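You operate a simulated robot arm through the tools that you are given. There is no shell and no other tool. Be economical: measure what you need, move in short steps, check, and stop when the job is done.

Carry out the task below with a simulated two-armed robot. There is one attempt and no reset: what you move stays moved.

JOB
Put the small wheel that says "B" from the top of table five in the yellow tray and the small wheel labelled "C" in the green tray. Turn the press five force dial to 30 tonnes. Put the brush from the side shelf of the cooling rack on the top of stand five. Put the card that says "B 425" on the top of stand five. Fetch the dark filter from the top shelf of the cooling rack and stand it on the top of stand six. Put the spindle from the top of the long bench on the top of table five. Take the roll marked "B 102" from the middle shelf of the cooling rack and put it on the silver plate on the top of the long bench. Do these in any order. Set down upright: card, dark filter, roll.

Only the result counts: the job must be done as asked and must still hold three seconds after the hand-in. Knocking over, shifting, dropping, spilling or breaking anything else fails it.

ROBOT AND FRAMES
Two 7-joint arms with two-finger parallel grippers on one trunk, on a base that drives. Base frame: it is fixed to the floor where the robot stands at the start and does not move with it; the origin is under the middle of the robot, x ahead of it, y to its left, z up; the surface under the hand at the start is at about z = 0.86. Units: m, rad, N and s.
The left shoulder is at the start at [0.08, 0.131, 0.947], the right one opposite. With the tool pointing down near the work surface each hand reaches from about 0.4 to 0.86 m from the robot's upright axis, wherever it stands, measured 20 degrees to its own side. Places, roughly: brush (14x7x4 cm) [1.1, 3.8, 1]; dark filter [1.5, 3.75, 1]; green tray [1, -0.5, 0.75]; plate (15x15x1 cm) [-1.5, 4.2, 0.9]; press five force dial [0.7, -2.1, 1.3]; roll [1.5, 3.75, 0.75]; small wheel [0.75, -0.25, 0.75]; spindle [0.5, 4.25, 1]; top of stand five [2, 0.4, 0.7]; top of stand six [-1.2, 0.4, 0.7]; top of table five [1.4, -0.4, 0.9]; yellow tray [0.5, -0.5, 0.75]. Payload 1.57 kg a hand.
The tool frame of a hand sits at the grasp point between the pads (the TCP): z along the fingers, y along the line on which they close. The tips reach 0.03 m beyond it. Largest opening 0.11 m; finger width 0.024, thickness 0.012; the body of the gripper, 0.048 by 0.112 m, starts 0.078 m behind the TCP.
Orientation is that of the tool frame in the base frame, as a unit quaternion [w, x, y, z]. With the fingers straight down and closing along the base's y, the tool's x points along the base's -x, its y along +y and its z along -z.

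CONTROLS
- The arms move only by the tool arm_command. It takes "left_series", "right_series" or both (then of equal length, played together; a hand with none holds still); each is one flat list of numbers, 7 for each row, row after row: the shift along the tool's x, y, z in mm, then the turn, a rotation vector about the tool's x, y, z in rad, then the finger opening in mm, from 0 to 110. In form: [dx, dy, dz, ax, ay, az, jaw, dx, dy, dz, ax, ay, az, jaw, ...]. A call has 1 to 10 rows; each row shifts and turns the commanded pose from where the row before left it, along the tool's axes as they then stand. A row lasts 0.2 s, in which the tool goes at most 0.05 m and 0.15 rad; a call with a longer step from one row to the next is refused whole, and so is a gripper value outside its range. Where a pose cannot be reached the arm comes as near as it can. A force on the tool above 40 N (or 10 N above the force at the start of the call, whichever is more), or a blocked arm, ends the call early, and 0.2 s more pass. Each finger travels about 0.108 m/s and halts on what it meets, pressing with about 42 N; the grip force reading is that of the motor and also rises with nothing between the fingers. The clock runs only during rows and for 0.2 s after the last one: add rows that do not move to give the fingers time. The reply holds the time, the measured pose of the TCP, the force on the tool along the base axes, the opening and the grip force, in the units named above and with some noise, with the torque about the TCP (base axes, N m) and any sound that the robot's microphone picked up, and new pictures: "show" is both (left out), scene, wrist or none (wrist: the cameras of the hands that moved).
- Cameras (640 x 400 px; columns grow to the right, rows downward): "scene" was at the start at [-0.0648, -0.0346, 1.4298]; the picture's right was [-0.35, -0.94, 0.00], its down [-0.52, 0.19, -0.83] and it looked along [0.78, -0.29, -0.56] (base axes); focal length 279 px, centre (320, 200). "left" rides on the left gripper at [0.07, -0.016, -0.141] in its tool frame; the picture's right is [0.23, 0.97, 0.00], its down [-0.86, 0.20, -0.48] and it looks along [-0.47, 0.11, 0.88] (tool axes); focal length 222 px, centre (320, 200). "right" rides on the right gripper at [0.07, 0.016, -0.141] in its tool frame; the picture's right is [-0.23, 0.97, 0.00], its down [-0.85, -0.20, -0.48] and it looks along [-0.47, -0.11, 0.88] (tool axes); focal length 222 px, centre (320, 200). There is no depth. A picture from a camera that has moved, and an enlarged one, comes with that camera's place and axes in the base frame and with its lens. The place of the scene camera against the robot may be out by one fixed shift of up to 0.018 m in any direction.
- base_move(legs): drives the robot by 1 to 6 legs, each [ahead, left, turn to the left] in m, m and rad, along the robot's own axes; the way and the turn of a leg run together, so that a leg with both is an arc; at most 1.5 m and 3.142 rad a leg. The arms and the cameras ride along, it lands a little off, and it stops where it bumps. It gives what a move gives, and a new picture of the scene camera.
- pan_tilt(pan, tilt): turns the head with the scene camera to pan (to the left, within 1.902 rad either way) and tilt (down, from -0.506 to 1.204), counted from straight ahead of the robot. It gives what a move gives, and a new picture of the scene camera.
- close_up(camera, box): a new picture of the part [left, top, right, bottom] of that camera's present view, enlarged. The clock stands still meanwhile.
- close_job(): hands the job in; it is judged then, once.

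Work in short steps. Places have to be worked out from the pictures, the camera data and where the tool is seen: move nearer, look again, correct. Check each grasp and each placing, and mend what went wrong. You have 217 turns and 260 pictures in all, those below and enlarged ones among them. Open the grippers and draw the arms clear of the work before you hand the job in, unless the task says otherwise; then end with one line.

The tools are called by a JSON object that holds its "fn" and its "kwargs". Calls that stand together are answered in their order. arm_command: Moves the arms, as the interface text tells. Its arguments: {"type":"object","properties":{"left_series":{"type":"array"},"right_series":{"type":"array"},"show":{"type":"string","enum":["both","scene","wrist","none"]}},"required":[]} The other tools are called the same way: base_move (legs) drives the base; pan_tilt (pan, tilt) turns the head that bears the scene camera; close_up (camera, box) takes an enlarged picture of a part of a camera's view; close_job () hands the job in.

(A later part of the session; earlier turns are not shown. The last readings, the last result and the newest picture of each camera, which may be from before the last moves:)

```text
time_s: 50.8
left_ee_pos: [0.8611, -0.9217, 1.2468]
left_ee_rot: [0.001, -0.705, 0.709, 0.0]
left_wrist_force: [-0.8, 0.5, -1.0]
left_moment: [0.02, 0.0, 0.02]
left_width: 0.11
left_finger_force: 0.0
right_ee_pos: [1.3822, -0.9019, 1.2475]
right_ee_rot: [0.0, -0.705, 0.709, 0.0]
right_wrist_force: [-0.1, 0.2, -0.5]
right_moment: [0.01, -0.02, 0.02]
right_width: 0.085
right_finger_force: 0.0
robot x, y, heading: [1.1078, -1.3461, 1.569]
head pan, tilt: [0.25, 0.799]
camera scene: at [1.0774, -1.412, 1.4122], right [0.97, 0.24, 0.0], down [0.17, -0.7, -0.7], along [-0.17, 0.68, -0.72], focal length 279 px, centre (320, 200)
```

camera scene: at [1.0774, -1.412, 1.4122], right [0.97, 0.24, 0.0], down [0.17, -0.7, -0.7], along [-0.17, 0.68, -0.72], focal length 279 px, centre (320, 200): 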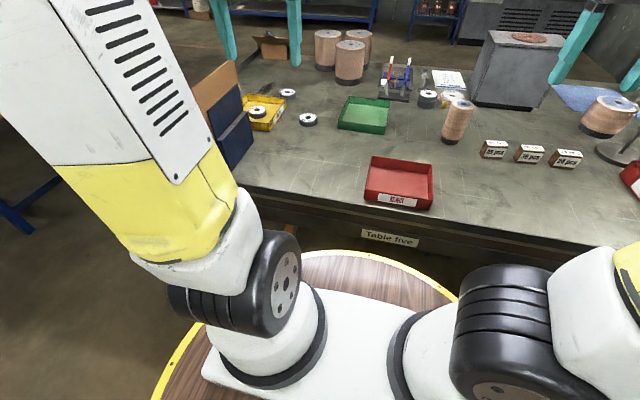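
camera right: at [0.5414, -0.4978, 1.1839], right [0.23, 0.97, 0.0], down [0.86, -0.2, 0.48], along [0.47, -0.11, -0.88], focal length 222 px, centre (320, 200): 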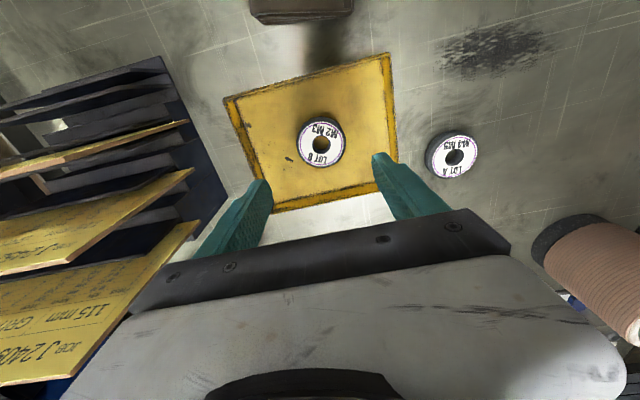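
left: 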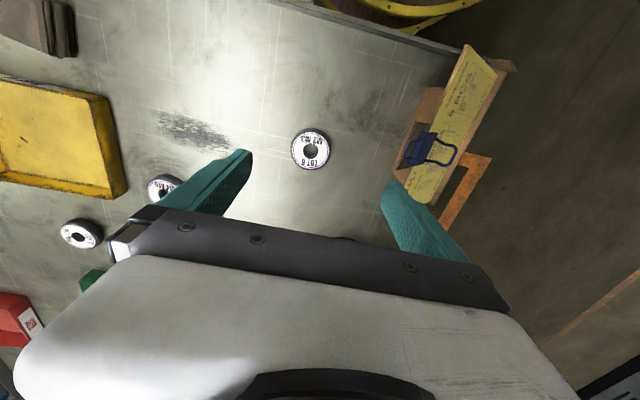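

Wheel C ≈[0.81,−0.522]; green tray centre ≈[1.0,−0.43]. I move the base 3 cm closer and reach out with the left hand.

{"fn": "base_move", "kwargs": {"legs": [[0.03, 0, 0]]}}

{"fn": "arm_command", "kwargs": {"left_series": [-44, 6, 0, 0, 0, 0, 110, -44, 6, 0, 0, 0, 0, 110, -44, 6, 0, 0, 0, 0, 110, -44, 6, 0, 0, 0, 0, 110, -44, 6, 0, 0, 0, 0, 110, -44, 6, 0, 0, 0, 0, 110, -44, 6, 0, 0, 0, 0, 110, -44, 6, 20, 0, 0, 0, 110, 0, 0, 50, 0, 0, 0, 110, 0, 0, 50, 0, 0, 0, 110], "show": "none"}}

{"fn": "arm_command", "kwargs": {"left_series": [0, 0, 50, 0, 0, 0, 110, 0, 0, 40, 0, 0, 0, 110, 0, 0, 0, 0, 0, 0, 110], "show": "wrist"}}

```text
time_s: 51.6
left_ee_pos: [0.8607, -0.8933, 1.2451]
left_ee_rot: [0.0, -0.705, 0.709, 0.001]
left_wrist_force: [0.3, -0.5, -0.3]
left_moment: [0.02, 0.02, 0.0]
left_width: 0.1099
left_finger_force: 0.1
right_ee_pos: [1.3818, -0.8724, 1.2473]
right_ee_rot: [0.0, -0.705, 0.709, 0.0]
right_wrist_force: [1.1, 0.0, -0.2]
right_moment: [0.01, 0.0, 0.01]
right_width: 0.0851
right_finger_force: 0.0
robot x, y, heading: [1.1065, -1.3152, 1.567]
head pan, tilt: [0.25, 0.799]
camera scene: at [1.0775, -1.382, 1.4122], right [0.97, 0.24, 0.0], down [0.17, -0.7, -0.7], along [-0.17, 0.68, -0.72], focal length 279 px, centre (320, 200)
```

scene: 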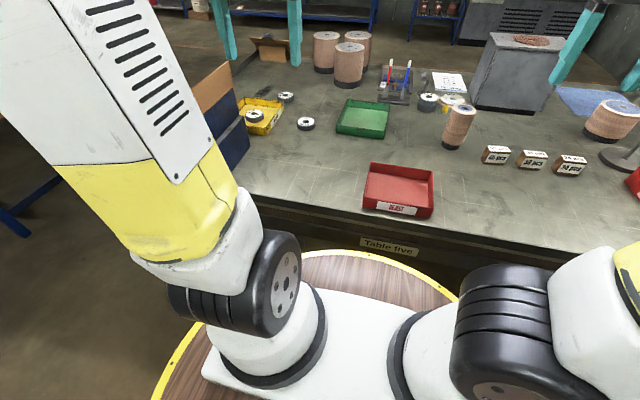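

```text
time_s: 53.8
left_ee_pos: [0.8289, -0.5876, 1.0975]
left_ee_rot: [0.0, -0.705, 0.709, 0.0]
left_wrist_force: [-0.1, -0.5, 0.2]
left_moment: [0.01, -0.02, -0.03]
left_width: 0.1102
left_finger_force: 0.1
left hand out of reach, approached as far as the arm can: row 7, 8
right_ee_pos: [1.3808, -0.8723, 1.2479]
right_ee_rot: [0.0, -0.705, 0.709, 0.0]
right_wrist_force: [-0.2, 0.7, -0.1]
right_moment: [0.01, 0.02, 0.02]
right_width: 0.0849
right_finger_force: 0.1
robot x, y, heading: [1.1067, -1.3154, 1.567]
head pan, tilt: [0.25, 0.799]
```

```text
time_s: 54.6
left_ee_pos: [0.8294, -0.5884, 1.0063]
left_ee_rot: [0.0, -0.705, 0.709, 0.0]
left_wrist_force: [-0.3, -0.3, -0.2]
left_moment: [0.01, 0.03, -0.03]
left_width: 0.1102
left_finger_force: 0.1
right_ee_pos: [1.3819, -0.8712, 1.2465]
right_ee_rot: [0.001, -0.705, 0.709, -0.001]
right_wrist_force: [-0.4, -0.8, 0.6]
right_moment: [0.0, 0.03, -0.01]
right_width: 0.0853
right_finger_force: 0.0
robot x, y, heading: [1.1053, -1.3175, 1.566]
head pan, tilt: [0.25, 0.799]
camera left: at [0.8453, -0.658, 1.1483], right [-0.97, -0.22, 0.0], down [-0.2, 0.86, 0.48], along [-0.11, 0.47, -0.88], focal length 222 px, centre (320, 200)
```

left: 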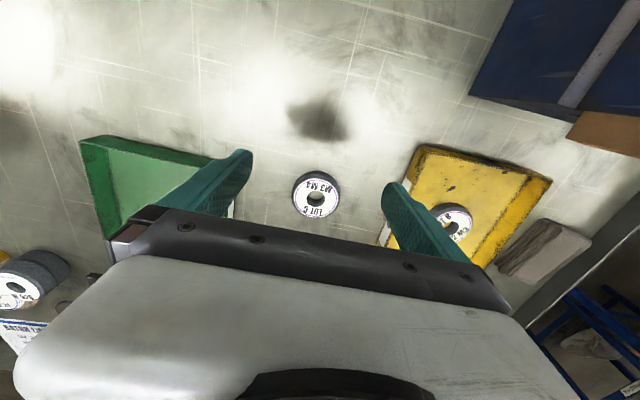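

Wheel C at ≈[0.820,−0.520]. I reach forward while lowering.

{"fn": "arm_command", "kwargs": {"left_series": [-35, 5, 30, 0, 0, 0, 110, -33, 4, 30, 0, 0, 0, 110, 0, 0, 0, 0, 0, 0, 110], "show": "none"}}

```text
time_s: 55.4
left_ee_pos: [0.8213, -0.5202, 0.9488]
left_ee_rot: [0.001, -0.705, 0.709, 0.0]
left_wrist_force: [0.6, -0.1, -0.9]
left_moment: [0.0, -0.05, -0.02]
left_width: 0.11
left_finger_force: 0.0
right_ee_pos: [1.3807, -0.8726, 1.2474]
right_ee_rot: [0.0, -0.705, 0.709, 0.0]
right_wrist_force: [0.2, -0.4, 0.0]
right_moment: [-0.01, 0.0, 0.0]
right_width: 0.085
right_finger_force: 0.1
robot x, y, heading: [1.1013, -1.315, 1.568]
head pan, tilt: [0.25, 0.799]
```

Reached. Descend to z≈0.897 and look, then grip.

{"fn": "arm_command", "kwargs": {"left_series": [0, 0, 26, 0, 0, 0, 110, 0, 0, 26, 0, 0, 0, 110, 0, 0, 0, 0, 0, 0, 110], "show": "wrist"}}

```text
time_s: 56.2
left_ee_pos: [0.8216, -0.5189, 0.8947]
left_ee_rot: [0.0, -0.705, 0.709, 0.0]
left_wrist_force: [0.1, -0.2, 0.3]
left_moment: [-0.02, 0.04, 0.01]
left_width: 0.11
left_finger_force: 0.0
right_ee_pos: [1.3816, -0.8719, 1.2476]
right_ee_rot: [0.0, -0.705, 0.709, 0.0]
right_wrist_force: [-0.3, 0.9, -0.5]
right_moment: [-0.01, 0.0, 0.01]
right_width: 0.0852
right_finger_force: 0.0
robot x, y, heading: [1.1046, -1.3133, 1.563]
head pan, tilt: [0.25, 0.799]
camera left: at [0.8372, -0.5899, 1.0363], right [-0.97, -0.22, 0.0], down [-0.2, 0.86, 0.48], along [-0.11, 0.47, -0.88], focal length 222 px, centre (320, 200)
```

left: 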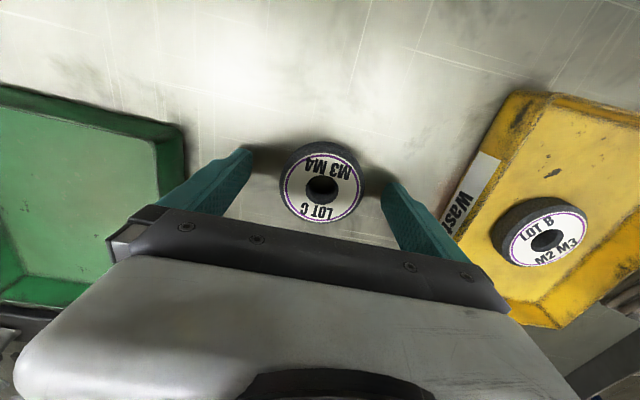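

Centred on C. Grip, lift 10 cm, and carry toward the tray centre [1.0,−0.475].

{"fn": "arm_command", "kwargs": {"left_series": [0, 0, 0, 0, 0, 0, 0, 0, 0, 0, 0, 0, 0, 0, 0, 0, 0, 0, 0, 0, 0, 0, 0, 0, 0, 0, 0, 0, 0, 0, -45, 0, 0, 0, 0, 0, 0, -25, 0, 0, 0, 0, -10, -45, 0, 0, 0, 0, 0, -10, -45, 0, 0, 0, 0, 0, -10, -45, 0, 0, 0, 0, 0, -10, -44, 0, 0, 0, 0, 0], "show": "wrist"}}

```text
time_s: 58.4
left_ee_pos: [1.0007, -0.5028, 0.9623]
left_ee_rot: [0.0, -0.705, 0.709, 0.0]
left_wrist_force: [0.3, -0.4, -2.0]
left_moment: [-0.03, 0.0, 0.0]
left_width: 0.0672
left_finger_force: 41.5
left hand out of reach, approached as far as the arm can: row 9, 10
right_ee_pos: [1.381, -0.8718, 1.2484]
right_ee_rot: [0.0, -0.705, 0.709, -0.001]
right_wrist_force: [-1.0, 0.6, -0.8]
right_moment: [0.0, -0.02, -0.02]
right_width: 0.0849
right_finger_force: 0.1
robot x, y, heading: [1.1054, -1.3165, 1.567]
head pan, tilt: [0.25, 0.799]
camera left: at [1.0168, -0.5732, 1.1035], right [-0.97, -0.22, 0.0], down [-0.2, 0.86, 0.48], along [-0.11, 0.47, -0.88], focal length 222 px, centre (320, 200)
```

left: 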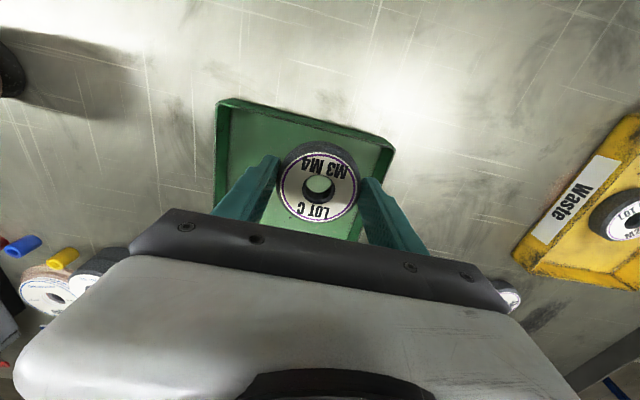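

Wheel C is held but 3 cm short of the tray interior. I creep the base 2.5 cm forward.

{"fn": "base_move", "kwargs": {"legs": [[0.028, -0.005, 0]]}}

{"fn": "arm_command", "kwargs": {"left_series": [-8, -5, 10, 0, 0, 0, 0, 0, 0, 10, 0, 0, 0, 0, 0, 0, 0, 0, 0, 0, 0], "show": "wrist"}}

```text
time_s: 59.3
left_ee_pos: [1.0057, -0.4752, 0.9623]
left_ee_rot: [-0.001, -0.705, 0.709, 0.0]
left_wrist_force: [-0.9, 0.4, -1.5]
left_moment: [-0.01, 0.01, 0.01]
left_width: 0.067
left_finger_force: 41.7
right_ee_pos: [1.3862, -0.8431, 1.2472]
right_ee_rot: [0.0, -0.705, 0.709, -0.001]
right_wrist_force: [-0.3, -0.2, 0.0]
right_moment: [-0.02, 0.01, 0.0]
right_width: 0.0852
right_finger_force: 0.1
robot x, y, heading: [1.1122, -1.2916, 1.568]
head pan, tilt: [0.25, 0.799]
camera scene: at [1.0827, -1.3537, 1.4122], right [0.97, 0.24, 0.0], down [0.17, -0.7, -0.7], along [-0.17, 0.68, -0.72], focal length 279 px, centre (320, 200)
```

scene: 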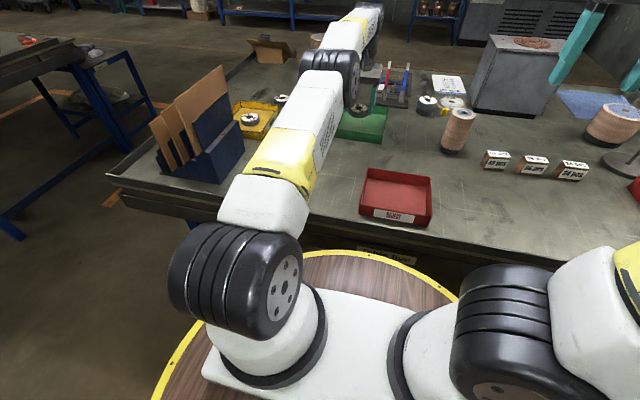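

```text
time_s: 60.1
left_ee_pos: [1.0108, -0.4721, 0.9422]
left_ee_rot: [0.0, -0.705, 0.709, 0.0]
left_wrist_force: [-0.4, 0.3, -1.2]
left_moment: [-0.02, 0.0, 0.02]
left_width: 0.067
left_finger_force: 42.1
left hand out of reach, approached as far as the arm can: row 1
right_ee_pos: [1.3873, -0.8439, 1.2471]
right_ee_rot: [0.001, -0.705, 0.709, 0.0]
right_wrist_force: [0.3, 0.5, -0.1]
right_moment: [0.0, 0.03, -0.01]
right_width: 0.0849
right_finger_force: 0.0
robot x, y, heading: [1.1106, -1.2898, 1.569]
head pan, tilt: [0.25, 0.799]
camera left: at [1.0269, -0.5423, 1.0824], right [-0.98, -0.22, 0.0], down [-0.19, 0.86, 0.48], along [-0.11, 0.47, -0.88], focal length 222 px, centre (320, 200)
```

left: 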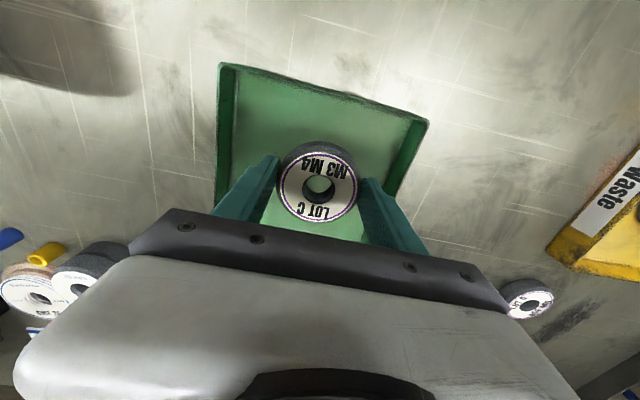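

Inside the tray. Lower to z≈0.901, release, lift, and look.

{"fn": "arm_command", "kwargs": {"left_series": [0, 0, 30, 0, 0, 0, 0, 0, 0, 7, 0, 0, 0, 0, 0, 0, 4, 0, 0, 0, 0, 0, 0, 0, 0, 0, 0, 82, 0, 0, 0, 0, 0, 0, 82, 0, 0, -40, 0, 0, 0, 82, 0, 0, -50, 0, 0, 0, 82, 0, 0, -50, 0, 0, 0, 82], "show": "wrist"}}

```text
time_s: 61.9
left_ee_pos: [1.0117, -0.4887, 1.0351]
left_ee_rot: [0.001, -0.705, 0.709, 0.0]
left_wrist_force: [-0.4, 0.9, 0.0]
left_moment: [-0.01, 0.03, 0.02]
left_width: 0.082
left_finger_force: 0.1
left hand out of reach, approached as far as the arm can: row 7, 8
right_ee_pos: [1.3867, -0.8434, 1.247]
right_ee_rot: [0.0, -0.705, 0.709, 0.0]
right_wrist_force: [0.3, 0.2, 0.0]
right_moment: [-0.02, 0.03, 0.0]
right_width: 0.0848
right_finger_force: 0.0
robot x, y, heading: [1.1079, -1.289, 1.565]
head pan, tilt: [0.25, 0.799]
camera left: at [1.0268, -0.5587, 1.1772], right [-0.97, -0.22, 0.0], down [-0.2, 0.86, 0.48], along [-0.11, 0.47, -0.88], focal length 222 px, centre (320, 200)
```

left: 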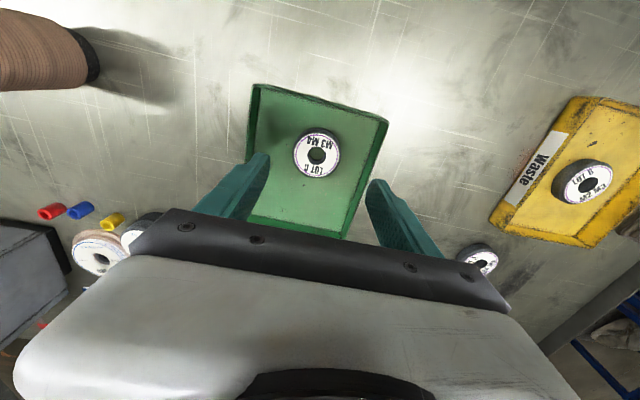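

Wheel C is in the green tray. I retract the left hand and back the base off, then turn to the press.

{"fn": "arm_command", "kwargs": {"left_series": [0, 0, -45, 0, 0, 0, 82, 40, 14, -22, 0, 0, 0, 82, 40, 14, -22, 0, 0, 0, 82, 40, 14, -22, 0, 0, 0, 82, 40, 14, -22, 0, 0, 0, 82, 40, 14, -22, 0, 0, 0, 82, 40, 14, -22, 0, 0, 0, 82, 40, 14, -22, 0, 0, 0, 82, 40, 14, -22, 0, 0, 0, 82, 40, 14, 0, 0, 0, 0, 82], "show": "none"}}

{"fn": "base_move", "kwargs": {"legs": [[-0.13, 0, 0], [0, 0.35, 0], [0, 0, -1.57]]}}

{"fn": "pan_tilt", "kwargs": {"pan": -0.9, "tilt": 0.2}}

```text
time_s: 64.1
left_ee_pos: [0.8835, -0.7523, 1.2783]
left_ee_rot: [0.0, -0.705, 0.709, 0.0]
left_wrist_force: [0.3, 0.6, -0.2]
left_moment: [-0.03, -0.01, -0.03]
left_width: 0.0817
left_finger_force: 0.0
left hand out of reach, approached as far as the arm can: row 1, 2, 3, 4, 5
right_ee_pos: [1.3867, -0.8434, 1.247]
right_ee_rot: [0.0, -0.705, 0.709, 0.0]
right_wrist_force: [0.3, 0.4, -0.5]
right_moment: [0.0, 0.0, 0.01]
right_width: 0.0849
right_finger_force: 0.0
robot x, y, heading: [1.1134, -1.2888, 1.573]
head pan, tilt: [0.25, 0.799]
```

```text
time_s: 71.0
left_ee_pos: [1.29, -1.183, 1.2793]
left_ee_rot: [0.0, -0.003, 1.0, 0.0]
left_wrist_force: [0.2, 0.5, -0.8]
left_moment: [-0.02, -0.02, -0.01]
left_width: 0.0821
left_finger_force: 0.0
right_ee_pos: [1.2059, -1.687, 1.247]
right_ee_rot: [0.001, -0.003, 1.0, 0.0]
right_wrist_force: [0.1, 0.1, -0.4]
right_moment: [-0.01, 0.0, 0.02]
right_width: 0.0849
right_finger_force: 0.1
robot x, y, heading: [0.7605, -1.4175, 0.009]
head pan, tilt: [0.25, 0.799]
camera scene: at [0.6886, -1.4017, 1.4122], right [0.25, -0.97, 0.0], down [-0.69, -0.18, -0.7], along [0.67, 0.18, -0.72], focal length 279 px, centre (320, 200)
```

scene: 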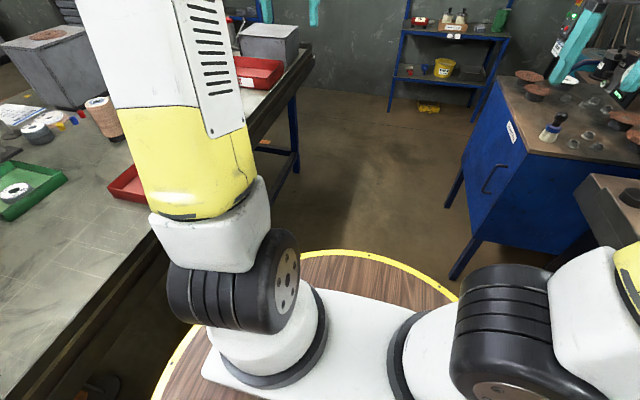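

```text
time_s: 72.4
left_ee_pos: [1.2903, -1.1826, 1.2788]
left_ee_rot: [0.0, -0.003, 1.0, 0.001]
left_wrist_force: [-0.1, -0.6, -0.1]
left_moment: [0.02, 0.04, -0.01]
left_width: 0.082
left_finger_force: 0.0
right_ee_pos: [1.2065, -1.6877, 1.2477]
right_ee_rot: [0.0, -0.004, 1.0, 0.0]
right_wrist_force: [-0.4, -0.2, 0.2]
right_moment: [0.02, 0.0, 0.01]
right_width: 0.085
right_finger_force: 0.0
robot x, y, heading: [0.7582, -1.4194, 0.008]
head pan, tilt: [-0.901, 0.201]
camera scene: at [0.669, -1.4947, 1.4658], right [-0.78, -0.63, 0.0], down [-0.13, 0.16, -0.98], along [0.61, -0.76, -0.2], focal length 279 px, centre (320, 200)
```

scene: 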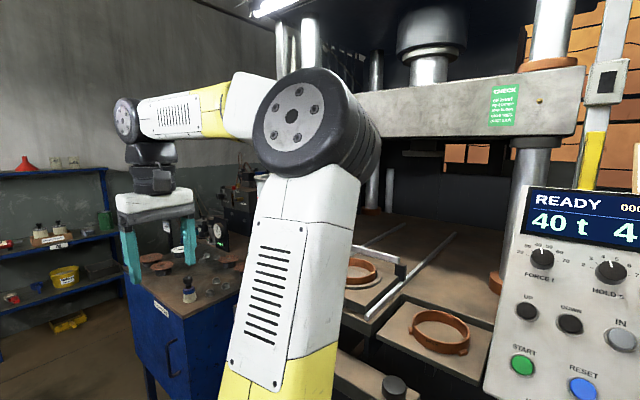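

The console is near; I look straight at it.

{"fn": "pan_tilt", "kwargs": {"pan": -1.5, "tilt": 0.3}}

{"fn": "close_up", "kwargs": {"camera": "scene", "box": [230, 80, 390, 180]}}

```text
time_s: 73.4
left_ee_pos: [1.29, -1.1833, 1.2774]
left_ee_rot: [0.0, -0.004, 1.0, 0.0]
left_wrist_force: [-0.3, -0.3, 0.5]
left_moment: [0.0, -0.03, 0.01]
left_width: 0.082
left_finger_force: 0.0
right_ee_pos: [1.2066, -1.6874, 1.2465]
right_ee_rot: [0.0, -0.003, 1.0, 0.0]
right_wrist_force: [0.0, 0.2, 0.2]
right_moment: [0.01, 0.02, 0.02]
right_width: 0.0853
right_finger_force: 0.1
robot x, y, heading: [0.7575, -1.416, 0.004]
head pan, tilt: [-1.499, 0.3]
camera scene: at [0.618, -1.5152, 1.4565], right [-1.0, -0.08, 0.0], down [-0.02, 0.29, -0.96], along [0.08, -0.95, -0.3], focal length 279 px, centre (320, 200)
```

scene: 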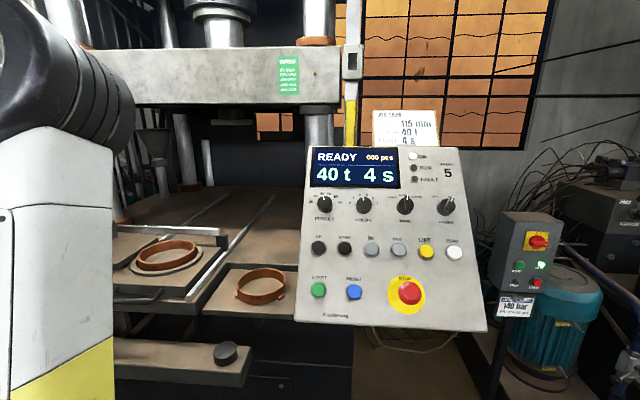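

```text
4.00 times, centred on (310, 130) of scene
camera zoom: at [0.618, -1.5152, 1.4565], right [-1.0, -0.08, 0.0], down [-0.02, 0.29, -0.96], along [0.08, -0.95, -0.3], focal length 1116 px, centre (360, 480)
```

zoom: 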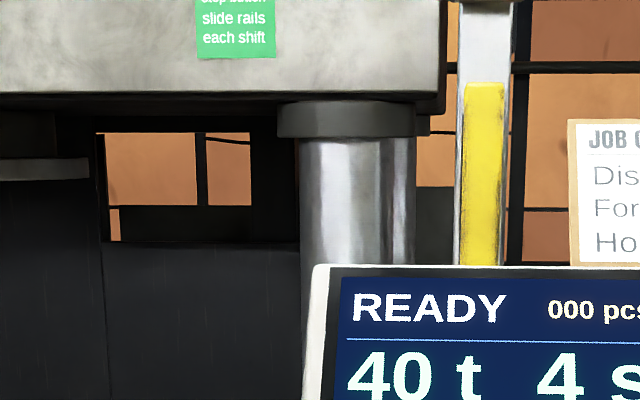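

Triangulated, the force dial is at about [0.66,−2.11,1.26]. I zoom on its scale.

{"fn": "close_up", "kwargs": {"camera": "scene", "box": [296, 180, 360, 230]}}

{"fn": "close_up", "kwargs": {"camera": "scene", "box": [290, 140, 490, 330]}}

```text
8.00 times, centred on (328, 205) of scene
camera zoom: at [0.618, -1.5152, 1.4565], right [-1.0, -0.08, 0.0], down [-0.02, 0.29, -0.96], along [0.08, -0.95, -0.3], focal length 2232 px, centre (256, 160)
```

zoom: 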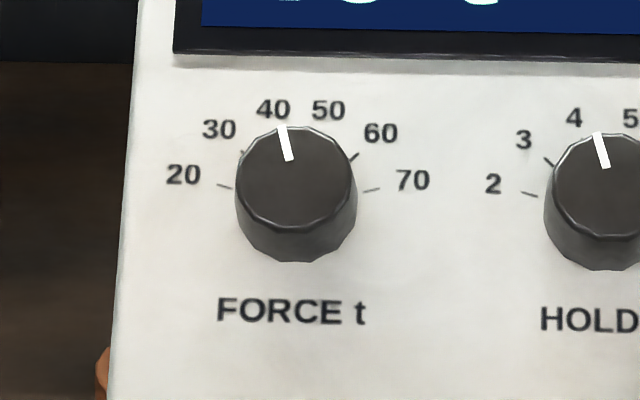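

```text
2.11 times, centred on (390, 235) of scene
camera zoom: at [0.618, -1.5152, 1.4565], right [-1.0, -0.08, 0.0], down [-0.02, 0.29, -0.96], along [0.08, -0.95, -0.3], focal length 587 px, centre (173, 126)
```

zoom: 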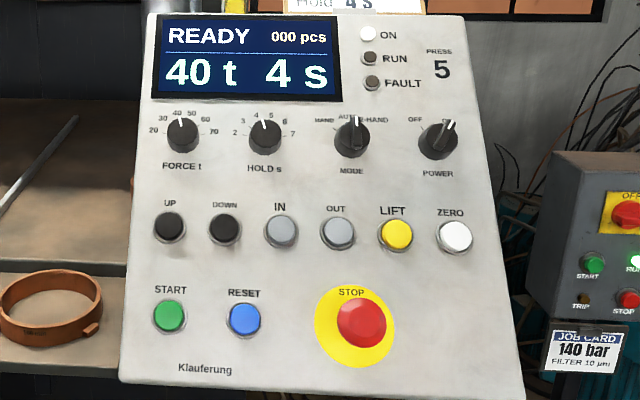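

Panel faces +y tilted back ~45° with the knobs in a row along x; 40→30 is about 30° anticlockwise. I pull the left hand in and turn to face the console.

{"fn": "arm_command", "kwargs": {"left_series": [45, 0, 0, 0, 0, 0, 82, 45, 0, 0, 0, 0, 0, 82], "show": "none"}}

{"fn": "base_move", "kwargs": {"legs": [[0, 0.03, 0], [0, 0, -1.575]]}}

{"fn": "pan_tilt", "kwargs": {"pan": -0.15, "tilt": 0.4}}

```text
time_s: 74.0
left_ee_pos: [1.2019, -1.1844, 1.2781]
left_ee_rot: [0.0, -0.004, 1.0, 0.001]
left_wrist_force: [0.0, -1.0, -0.4]
left_moment: [0.01, 0.03, -0.02]
left_width: 0.0815
left_finger_force: 0.0
right_ee_pos: [1.2071, -1.6878, 1.2467]
right_ee_rot: [0.0, -0.003, 1.0, 0.0]
right_wrist_force: [0.2, -1.1, -0.9]
right_moment: [0.0, 0.04, 0.0]
right_width: 0.0851
right_finger_force: 0.2
robot x, y, heading: [0.7606, -1.4165, 0.007]
head pan, tilt: [-1.499, 0.3]
```

```text
time_s: 78.7
left_ee_pos: [0.9908, -1.8304, 1.2788]
left_ee_rot: [0.0, 0.706, 0.708, 0.0]
left_wrist_force: [-0.1, -0.1, 0.3]
left_moment: [-0.01, 0.01, 0.01]
left_width: 0.0821
left_finger_force: 0.1
right_ee_pos: [0.4852, -1.8347, 1.2479]
right_ee_rot: [0.0, 0.707, 0.708, 0.0]
right_wrist_force: [-0.4, -0.1, -0.8]
right_moment: [-0.02, -0.01, -0.01]
right_width: 0.0849
right_finger_force: 0.0
robot x, y, heading: [0.7572, -1.3902, -1.566]
head pan, tilt: [-1.499, 0.3]
camera scene: at [0.6567, -1.2584, 1.4565], right [-0.07, 1.0, 0.0], down [0.29, 0.02, -0.96], along [-0.95, -0.07, -0.3], focal length 279 px, centre (320, 200)
```

scene: 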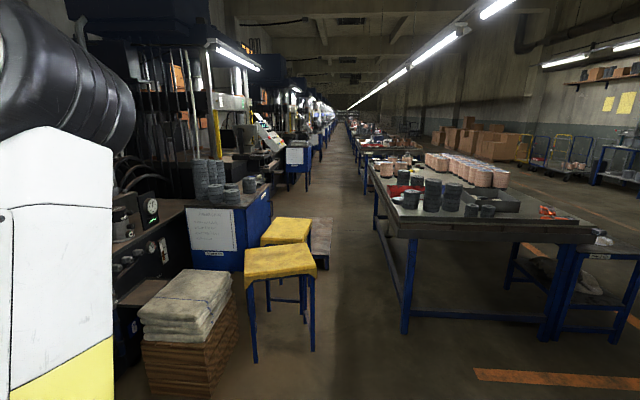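

```text
time_s: 80.2
left_ee_pos: [0.9913, -1.8305, 1.2773]
left_ee_rot: [0.0, 0.707, 0.708, 0.0]
left_wrist_force: [-0.1, -0.4, 0.5]
left_moment: [0.02, 0.0, 0.02]
left_width: 0.0821
left_finger_force: 0.0
right_ee_pos: [0.4874, -1.8341, 1.2475]
right_ee_rot: [0.0, 0.707, 0.707, -0.001]
right_wrist_force: [0.0, 0.6, 0.2]
right_moment: [-0.01, 0.05, 0.03]
right_width: 0.0849
right_finger_force: 0.0
robot x, y, heading: [0.7592, -1.3882, -1.569]
head pan, tilt: [-0.15, 0.4]
camera scene: at [0.7361, -1.3431, 1.4473], right [-0.99, 0.15, 0.0], down [0.06, 0.38, -0.92], along [-0.14, -0.91, -0.39], focal length 279 px, centre (320, 200)
```

scene: 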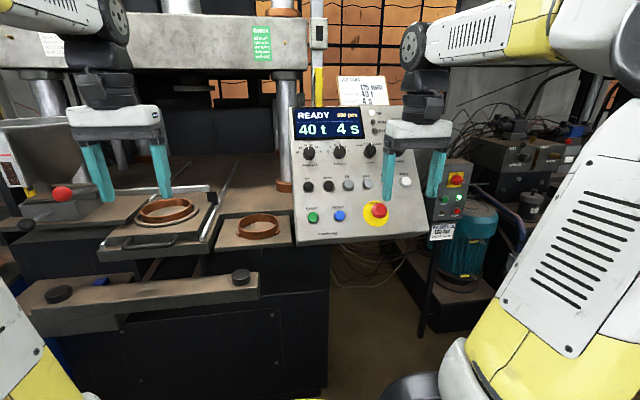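

Dial confirmed near [0.655,−2.11,1.263]. I pitch the right tool 46° toward the panel normal and move to a 12 cm standoff.

{"fn": "arm_command", "kwargs": {"right_series": [0, 0, 0, 0, -0.135, 0, 60, 0, 0, 0, 0, -0.135, 0, 60, 0, 0, 0, 0, -0.135, 0, 60, 0, 0, 0, 0, -0.135, 0, 60, 0, 0, 0, 0, -0.135, 0, 60, 0, 0, 0, 0, -0.135, 0, 60], "show": "none"}}

{"fn": "arm_command", "kwargs": {"right_series": [-33, 28, 11, 0, 0, 0, 60, -33, 28, 11, 0, 0, 0, 60, -33, 28, 11, 0, 0, 0, 60, -33, 28, 11, 0, 0, 0, 60, -33, 28, 11, 0, 0, 0, 60, -33, 28, 11, 0, 0, 0, 60, 0, 0, 0, 0, 0, 0, 60], "show": "both"}}

```text
time_s: 81.6
left_ee_pos: [0.9908, -1.8302, 1.2776]
left_ee_rot: [0.001, 0.705, 0.709, 0.0]
left_wrist_force: [0.9, -1.7, -0.5]
left_moment: [0.03, 0.0, 0.03]
left_width: 0.0821
left_finger_force: 0.0
right_ee_pos: [0.4868, -1.8352, 1.2455]
right_ee_rot: [0.28, 0.648, 0.652, -0.279]
right_wrist_force: [0.5, -0.5, 0.6]
right_moment: [0.01, 0.0, 0.01]
right_width: 0.0596
right_finger_force: 0.1
robot x, y, heading: [0.76, -1.3885, -1.567]
head pan, tilt: [-0.15, 0.4]
```

```text
time_s: 83.2
left_ee_pos: [0.9884, -1.8304, 1.2785]
left_ee_rot: [0.0, 0.706, 0.708, 0.0]
left_wrist_force: [-0.5, 0.0, 0.0]
left_moment: [0.0, 0.02, 0.01]
left_width: 0.082
left_finger_force: 0.0
right_ee_pos: [0.6555, -2.02, 1.3436]
right_ee_rot: [0.279, 0.649, 0.65, -0.279]
right_wrist_force: [0.4, 0.3, 0.1]
right_moment: [0.0, 0.01, 0.0]
right_width: 0.0602
right_finger_force: 0.0
robot x, y, heading: [0.7577, -1.3869, -1.566]
head pan, tilt: [-0.15, 0.4]
camera scene: at [0.7362, -1.3432, 1.4473], right [-0.99, 0.15, 0.0], down [0.06, 0.39, -0.92], along [-0.14, -0.91, -0.39], focal length 279 px, centre (320, 200)
camera right: at [0.6708, -1.869, 1.393], right [0.97, -0.15, 0.16], down [-0.2, -0.24, 0.95], along [-0.11, -0.96, -0.27], focal length 222 px, centre (320, 200)
```

scene: 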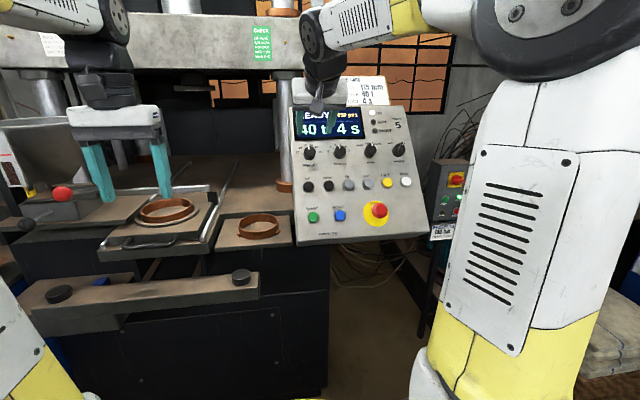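
right: 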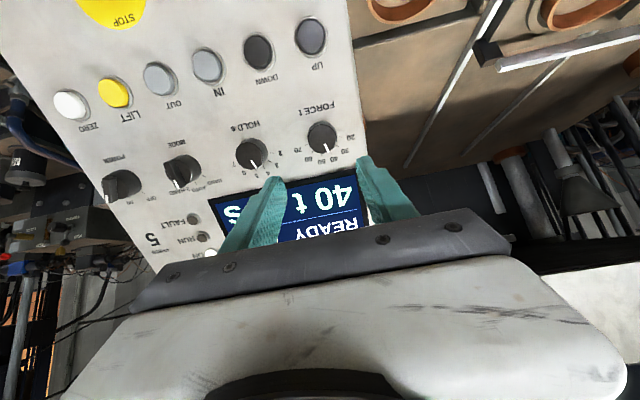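

The wrist view shows the knob slightly toward tool +x. I shift 12 mm and approach 50 mm, then look closer.

{"fn": "arm_command", "kwargs": {"right_series": [12, 0, 25, 0, 0, 0, 60, 0, 0, 25, 0, 0, 0, 60, 0, 0, 0, 0, 0, 0, 60], "show": "none"}}

{"fn": "close_up", "kwargs": {"camera": "right", "box": [200, 60, 440, 240]}}

```text
time_s: 84.0
left_ee_pos: [0.9895, -1.8312, 1.2782]
left_ee_rot: [0.0, 0.706, 0.708, 0.0]
left_wrist_force: [0.0, -0.5, 0.6]
left_moment: [0.01, 0.0, 0.01]
left_width: 0.0821
left_finger_force: 0.1
right_ee_pos: [0.6551, -2.0467, 1.3011]
right_ee_rot: [0.28, 0.648, 0.652, -0.278]
right_wrist_force: [0.3, -0.1, 0.0]
right_moment: [0.02, 0.03, -0.01]
right_width: 0.06
right_finger_force: 0.2
robot x, y, heading: [0.7582, -1.3866, -1.571]
head pan, tilt: [-0.15, 0.4]
```

```text
2.22 times, centred on (320, 150) of right
camera zoom: at [0.6701, -1.8964, 1.3498], right [0.97, -0.15, 0.16], down [-0.2, -0.24, 0.95], along [-0.11, -0.96, -0.27], focal length 494 px, centre (320, 311)
```

zoom: 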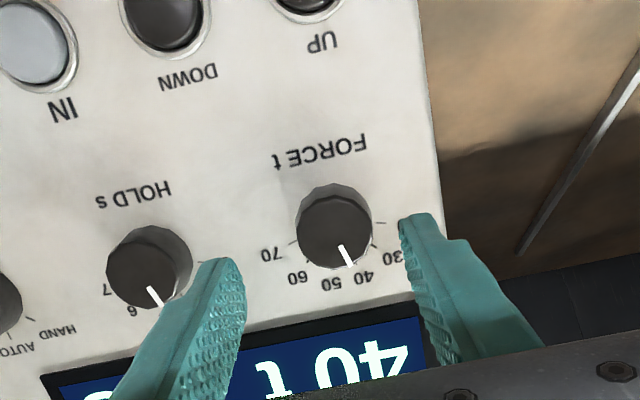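

Front face is 50 mm straight ahead of the TCP, 5 mm in +y. I advance 34 mm so the tips overlap the knob by ~14 mm.

{"fn": "arm_command", "kwargs": {"right_series": [0, 5, 18, 0, 0, 0, 60, 0, 0, 10, 0, 0, 0, 60, 0, 0, 6, 0, 0, 0, 60, 0, 0, 0, 0, 0, 0, 60], "show": "none"}}

{"fn": "close_up", "kwargs": {"camera": "right", "box": [200, 60, 440, 240]}}

```text
time_s: 85.0
left_ee_pos: [0.9913, -1.8307, 1.278]
left_ee_rot: [0.0, 0.706, 0.708, 0.0]
left_wrist_force: [-0.9, -0.7, -0.7]
left_moment: [-0.02, -0.02, -0.04]
left_width: 0.0819
left_finger_force: 0.0
right_ee_pos: [0.6593, -2.071, 1.2786]
right_ee_rot: [0.279, 0.649, 0.65, -0.278]
right_wrist_force: [-0.4, 0.5, -0.5]
right_moment: [-0.01, -0.02, 0.02]
right_width: 0.0599
right_finger_force: 0.1
robot x, y, heading: [0.7604, -1.3874, -1.569]
head pan, tilt: [-0.15, 0.4]
```

```text
2.22 times, centred on (320, 150) of right
camera zoom: at [0.6751, -1.9213, 1.3263], right [0.97, -0.15, 0.16], down [-0.2, -0.24, 0.95], along [-0.11, -0.96, -0.27], focal length 494 px, centre (320, 311)
```

zoom: 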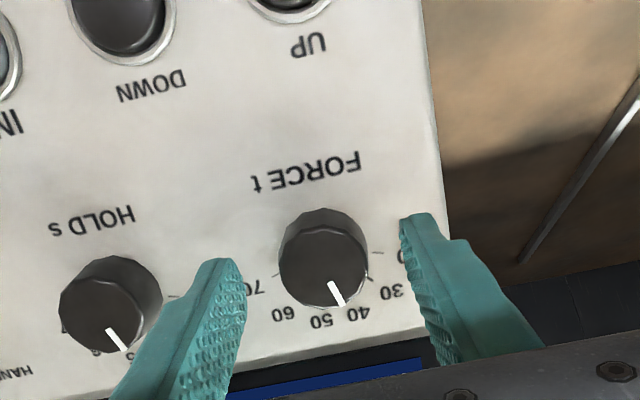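

Good alignment. I nudge +4 mm in tool x and close.

{"fn": "arm_command", "kwargs": {"right_series": [4, 0, 0, 0, 0, 0, 60, 0, 0, 0, 0, 0, 0, 25, 0, 0, 0, 0, 0, 0, 25, 0, 0, 0, 0, 0, 0, 25], "show": "none"}}

{"fn": "close_up", "kwargs": {"camera": "right", "box": [200, 60, 440, 240]}}

```text
time_s: 86.0
left_ee_pos: [0.9906, -1.8308, 1.2787]
left_ee_rot: [0.001, 0.706, 0.708, 0.001]
left_wrist_force: [0.3, 0.4, -0.4]
left_moment: [0.0, 0.02, -0.02]
left_width: 0.0821
left_finger_force: 0.0
right_ee_pos: [0.6622, -2.0673, 1.2745]
right_ee_rot: [0.279, 0.649, 0.651, -0.278]
right_wrist_force: [7.1, 0.0, -2.0]
right_moment: [-0.21, -0.15, 0.27]
right_width: 0.0321
right_finger_force: 40.5
robot x, y, heading: [0.7557, -1.3877, -1.569]
head pan, tilt: [-0.15, 0.4]
```

```text
2.22 times, centred on (320, 150) of right
camera zoom: at [0.6762, -1.9183, 1.3234], right [0.97, -0.15, 0.16], down [-0.2, -0.24, 0.95], along [-0.11, -0.96, -0.27], focal length 494 px, centre (320, 311)
```

zoom: 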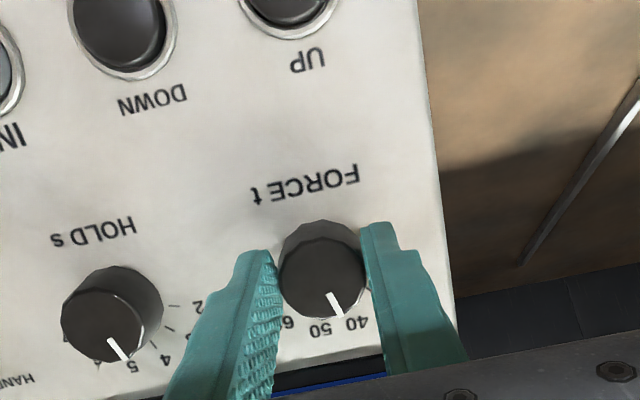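

Knob gripped (32 mm). I turn it anticlockwise by 0.52 rad.

{"fn": "arm_command", "kwargs": {"right_series": [0, 0, 0, 0, 0, -0.13, 25, 0, 0, 0, 0, 0, -0.13, 25, 0, 0, 0, 0, 0, -0.13, 25, 0, 0, 0, 0, 0, -0.13, 25, 0, 0, 0, 0, 0, 0, 25], "show": "scene"}}

{"fn": "close_up", "kwargs": {"camera": "right", "box": [200, 60, 440, 240]}}

```text
time_s: 87.2
left_ee_pos: [0.9894, -1.8317, 1.2791]
left_ee_rot: [0.0, 0.707, 0.708, -0.001]
left_wrist_force: [-0.4, -0.1, 0.6]
left_moment: [0.03, -0.03, 0.02]
left_width: 0.0821
left_finger_force: 0.1
right_ee_pos: [0.6593, -2.069, 1.2741]
right_ee_rot: [0.198, 0.46, 0.796, -0.341]
right_wrist_force: [-1.0, -2.5, 1.6]
right_moment: [0.5, 0.34, -0.41]
right_width: 0.0319
right_finger_force: 40.0
robot x, y, heading: [0.758, -1.3895, -1.57]
head pan, tilt: [-0.15, 0.4]
camera scene: at [0.7361, -1.3432, 1.4473], right [-0.99, 0.15, 0.0], down [0.06, 0.39, -0.92], along [-0.14, -0.91, -0.39], focal length 279 px, centre (320, 200)
```

scene: 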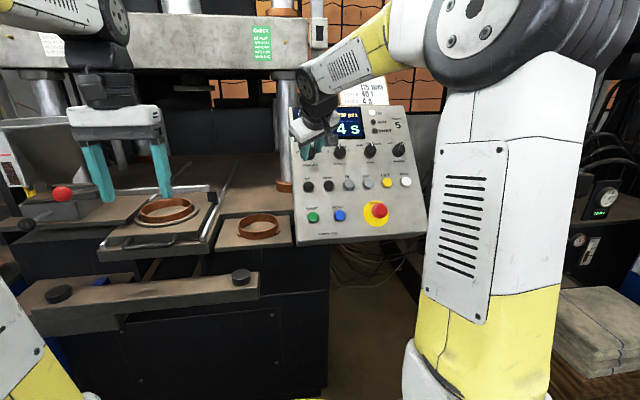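

```text
2.22 times, centred on (320, 150) of right
camera zoom: at [0.6375, -1.9194, 1.3246], right [0.96, 0.2, -0.21], down [0.25, -0.23, 0.94], along [0.14, -0.95, -0.27], focal length 494 px, centre (320, 311)
```

zoom: 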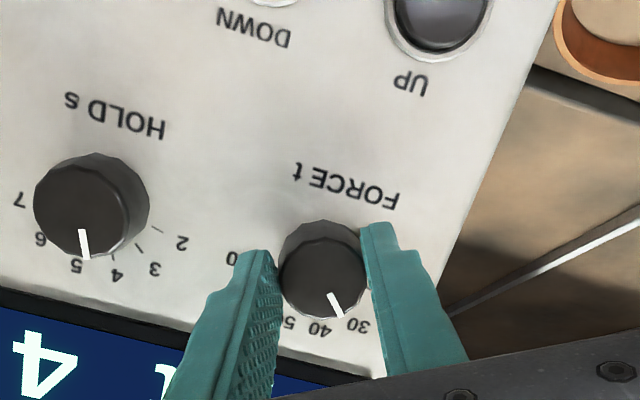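

Pointer has moved toward 30. I open and back off a bit to read the display.

{"fn": "arm_command", "kwargs": {"right_series": [0, 0, 0, 0, 0, 0, 60, 0, 0, 0, 0, 0, 0, 60, 0, 0, -25, 0, 0, 0, 60, 0, 0, -25, 0, 0, 0, 60, 0, 0, 0, 0, 0, 0, 60], "show": "wrist"}}

{"fn": "close_up", "kwargs": {"camera": "right", "box": [200, 60, 440, 240]}}

```text
time_s: 88.4
left_ee_pos: [0.9899, -1.8304, 1.2786]
left_ee_rot: [0.0, 0.706, 0.708, 0.0]
left_wrist_force: [0.4, 0.5, 0.3]
left_moment: [0.02, 0.04, -0.01]
left_width: 0.0819
left_finger_force: 0.0
right_ee_pos: [0.6597, -2.0333, 1.31]
right_ee_rot: [0.197, 0.461, 0.796, -0.341]
right_wrist_force: [0.2, 0.0, 0.3]
right_moment: [0.01, 0.0, -0.02]
right_width: 0.0602
right_finger_force: 0.0
robot x, y, heading: [0.7594, -1.3886, -1.573]
head pan, tilt: [-0.15, 0.4]
camera right: at [0.6376, -1.8828, 1.3597], right [0.96, 0.2, -0.21], down [0.25, -0.23, 0.94], along [0.14, -0.95, -0.27], focal length 222 px, centre (320, 200)
```

right: 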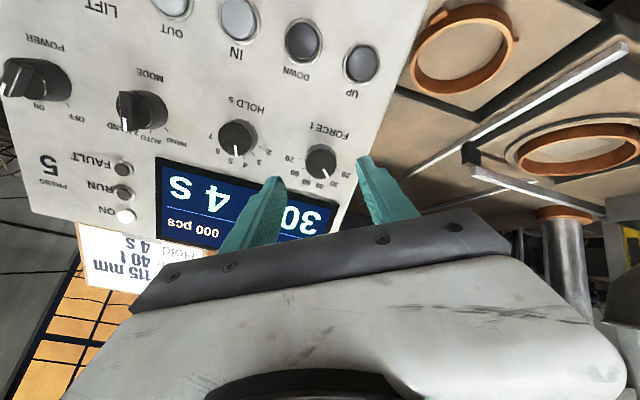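

```text
2.22 times, centred on (320, 150) of right
camera zoom: at [0.6376, -1.8828, 1.3597], right [0.96, 0.2, -0.21], down [0.25, -0.23, 0.94], along [0.14, -0.95, -0.27], focal length 494 px, centre (320, 311)
```

zoom: 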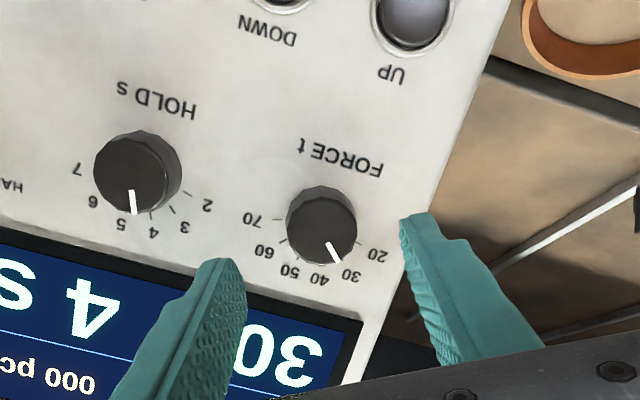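

Display reads 30 t. I retract the right hand and restore its downward pose.

{"fn": "arm_command", "kwargs": {"right_series": [0, 0, -48, 0, 0, 0, 85, 0, 0, -48, 0, 0, 0, 85, 0, 0, -48, 0, 0, 0, 85, 0, 0, 0, 0, 0, 0.13, 85, 0, 0, 0, 0, 0, 0.13, 85, 0, 0, 0, 0, 0, 0.13, 85, 0, 0, 0, 0, 0, 0.13, 85], "show": "none"}}

{"fn": "arm_command", "kwargs": {"right_series": [0, 0, 0, 0, 0.135, 0, 85, 0, 0, 0, 0, 0.135, 0, 85, 0, 0, 0, 0, 0.135, 0, 85, 0, 0, 0, 0, 0.135, 0, 85, 0, 0, 0, 0, 0.135, 0, 85, 0, 0, 0, 0, 0.135, 0, 85, 20, -35, 20, 0, 0, 0, 85, 20, -35, 20, 0, 0, 0, 85, 20, -35, 20, 0, 0, 0, 85, 0, -35, 30, 0, 0, 0, 85], "show": "none"}}

{"fn": "base_move", "kwargs": {"legs": [[0, 0, 1.57], [-1.03, 0, 0], [0, 0, 1.57]]}}

```text
time_s: 90.0
left_ee_pos: [0.9903, -1.8306, 1.2787]
left_ee_rot: [0.0, 0.706, 0.708, -0.001]
left_wrist_force: [-0.3, -0.2, 0.9]
left_moment: [-0.01, -0.01, -0.02]
left_width: 0.082
left_finger_force: 0.0
right_ee_pos: [0.6585, -1.9278, 1.4097]
right_ee_rot: [0.278, 0.651, 0.65, -0.278]
right_wrist_force: [0.7, 0.9, 0.5]
right_moment: [0.01, -0.01, -0.04]
right_width: 0.085
right_finger_force: 0.2
robot x, y, heading: [0.7555, -1.3868, -1.567]
head pan, tilt: [-0.15, 0.4]
```

```text
time_s: 92.2
left_ee_pos: [0.9897, -1.8302, 1.2787]
left_ee_rot: [0.0, 0.706, 0.708, 0.0]
left_wrist_force: [-0.4, -0.5, 0.4]
left_moment: [-0.03, -0.01, -0.01]
left_width: 0.082
left_finger_force: 0.1
right_ee_pos: [0.5176, -1.8654, 1.3096]
right_ee_rot: [0.001, 0.706, 0.709, -0.001]
right_wrist_force: [0.2, 0.4, 1.6]
right_moment: [0.01, 0.02, 0.01]
right_width: 0.0849
right_finger_force: 0.1
right hand out of reach, approached as far as the arm can: row 6
robot x, y, heading: [0.756, -1.3845, -1.564]
head pan, tilt: [-0.15, 0.4]
```

```text
time_s: 105.1
left_ee_pos: [-0.5069, -0.9302, 1.2786]
left_ee_rot: [0.0, -0.702, 0.713, 0.0]
left_wrist_force: [0.2, 0.2, 0.0]
left_moment: [0.01, -0.02, -0.01]
left_width: 0.0819
left_finger_force: 0.1
right_ee_pos: [-0.034, -0.9036, 1.3108]
right_ee_rot: [0.0, -0.701, 0.713, 0.0]
right_wrist_force: [-0.3, -0.1, -1.1]
right_moment: [0.02, 0.01, 0.0]
right_width: 0.0851
right_finger_force: 0.1
robot x, y, heading: [-0.2856, -1.378, 1.556]
head pan, tilt: [-0.15, 0.4]
camera scene: at [-0.2786, -1.4293, 1.4473], right [0.99, -0.17, 0.0], down [-0.06, -0.38, -0.92], along [0.15, 0.91, -0.39], focal length 279 px, centre (320, 200)
```

scene: 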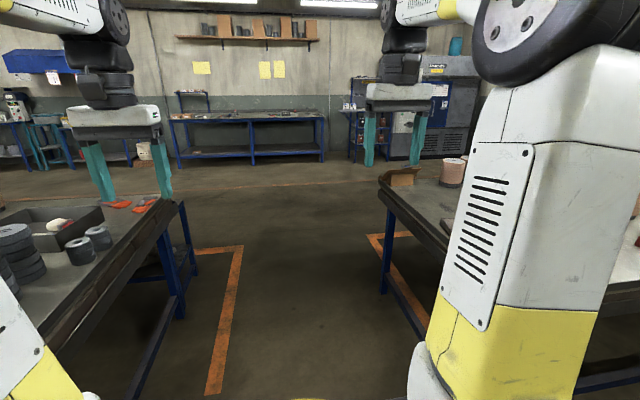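

Corridor is clear (x −0.83…0.37). I drive up to the cooling rack area.

{"fn": "base_move", "kwargs": {"legs": [[1.5, 0, 0], [1.5, 0.04, 0], [0, -1.4, 0.014], [1.0, 0, 0]]}}

{"fn": "pan_tilt", "kwargs": {"pan": -0.1, "tilt": 0.5}}

```text
refused: leg 2 is longer than a leg can be; nothing moved
```

```text
time_s: 105.8
left_ee_pos: [-0.5077, -0.9296, 1.2787]
left_ee_rot: [0.001, -0.701, 0.713, 0.0]
left_wrist_force: [0.3, 0.1, 0.2]
left_moment: [0.01, 0.0, 0.0]
left_width: 0.0821
left_finger_force: 0.1
right_ee_pos: [-0.0347, -0.9034, 1.3103]
right_ee_rot: [0.0, -0.701, 0.713, 0.0]
right_wrist_force: [0.2, 0.7, 0.3]
right_moment: [0.01, 0.01, -0.03]
right_width: 0.0851
right_finger_force: 0.1
robot x, y, heading: [-0.2816, -1.3765, 1.555]
head pan, tilt: [-0.099, 0.499]
camera scene: at [-0.2834, -1.4303, 1.4382], right [0.99, -0.12, 0.0], down [-0.06, -0.48, -0.88], along [0.1, 0.87, -0.48], focal length 279 px, centre (320, 200)
```

scene: 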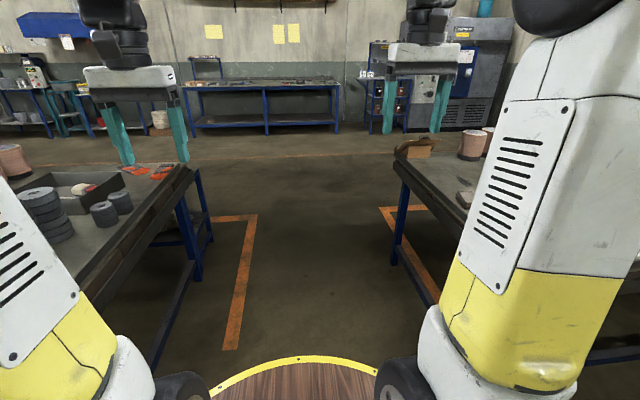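

One leg was slightly too long; I split it.

{"fn": "base_move", "kwargs": {"legs": [[1.45, 0.03, 0], [1.45, 0.03, 0], [0, -1.45, 0.015], [1.2, 0, 0]]}}

{"fn": "close_up", "kwargs": {"camera": "scene", "box": [160, 0, 560, 250]}}

```text
time_s: 132.3
left_ee_pos: [0.9841, 3.1267, 1.2783]
left_ee_rot: [0.0, -0.702, 0.712, 0.0]
left_wrist_force: [-0.7, -0.8, 0.4]
left_moment: [0.0, -0.02, 0.01]
left_width: 0.082
left_finger_force: 0.1
right_ee_pos: [1.4551, 3.1535, 1.3096]
right_ee_rot: [0.0, -0.702, 0.712, 0.001]
right_wrist_force: [-0.2, 0.1, -0.9]
right_moment: [-0.02, 0.0, 0.03]
right_width: 0.0849
right_finger_force: 0.0
robot x, y, heading: [1.2067, 2.6816, 1.559]
head pan, tilt: [-0.099, 0.499]
camera scene: at [1.2081, 2.6266, 1.4381], right [0.99, -0.11, 0.0], down [-0.05, -0.48, -0.88], along [0.1, 0.87, -0.48], focal length 279 px, centre (320, 200)
```

scene: 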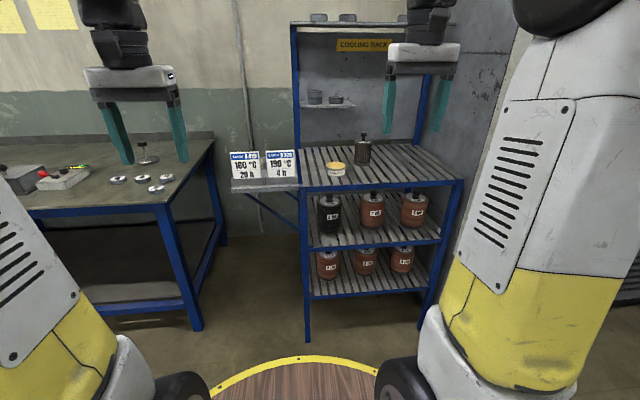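

```text
1.60 times, centred on (360, 125) of scene
camera zoom: at [1.2081, 2.6266, 1.4381], right [0.99, -0.11, 0.0], down [-0.05, -0.48, -0.88], along [0.1, 0.87, -0.48], focal length 446 px, centre (256, 320)
```

zoom: 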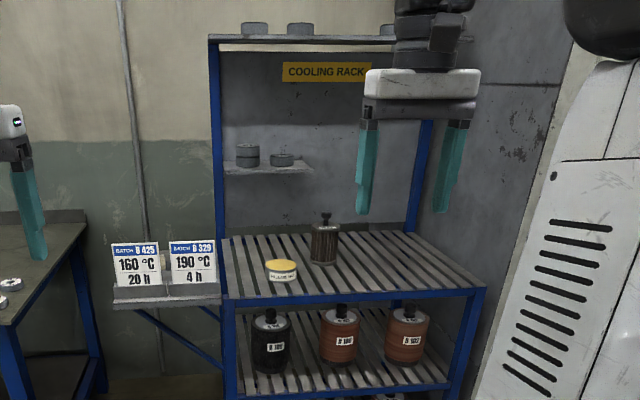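

I zoom on the rolls' labels and the side shelf.

{"fn": "close_up", "kwargs": {"camera": "scene", "box": [300, 180, 450, 280]}}

{"fn": "close_up", "kwargs": {"camera": "scene", "box": [215, 135, 375, 210]}}

```text
4.00 times, centred on (375, 230) of scene
camera zoom: at [1.2081, 2.6266, 1.4381], right [0.99, -0.11, 0.0], down [-0.05, -0.48, -0.88], along [0.1, 0.87, -0.48], focal length 1116 px, centre (100, 80)
```

zoom: 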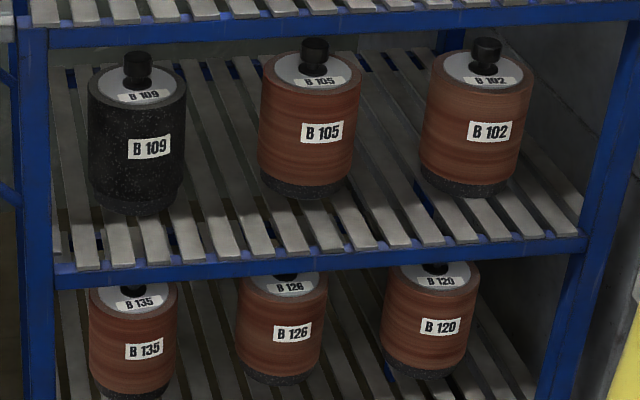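

```text
4.00 times, centred on (295, 172) of scene
camera zoom: at [1.2081, 2.6266, 1.4381], right [0.99, -0.11, 0.0], down [-0.05, -0.48, -0.88], along [0.1, 0.87, -0.48], focal length 1116 px, centre (420, 310)
```

zoom: 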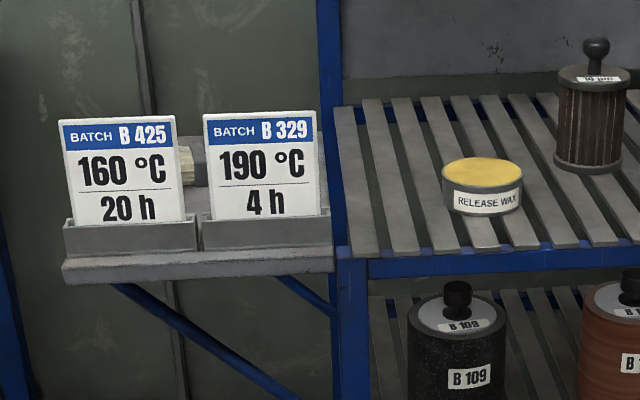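

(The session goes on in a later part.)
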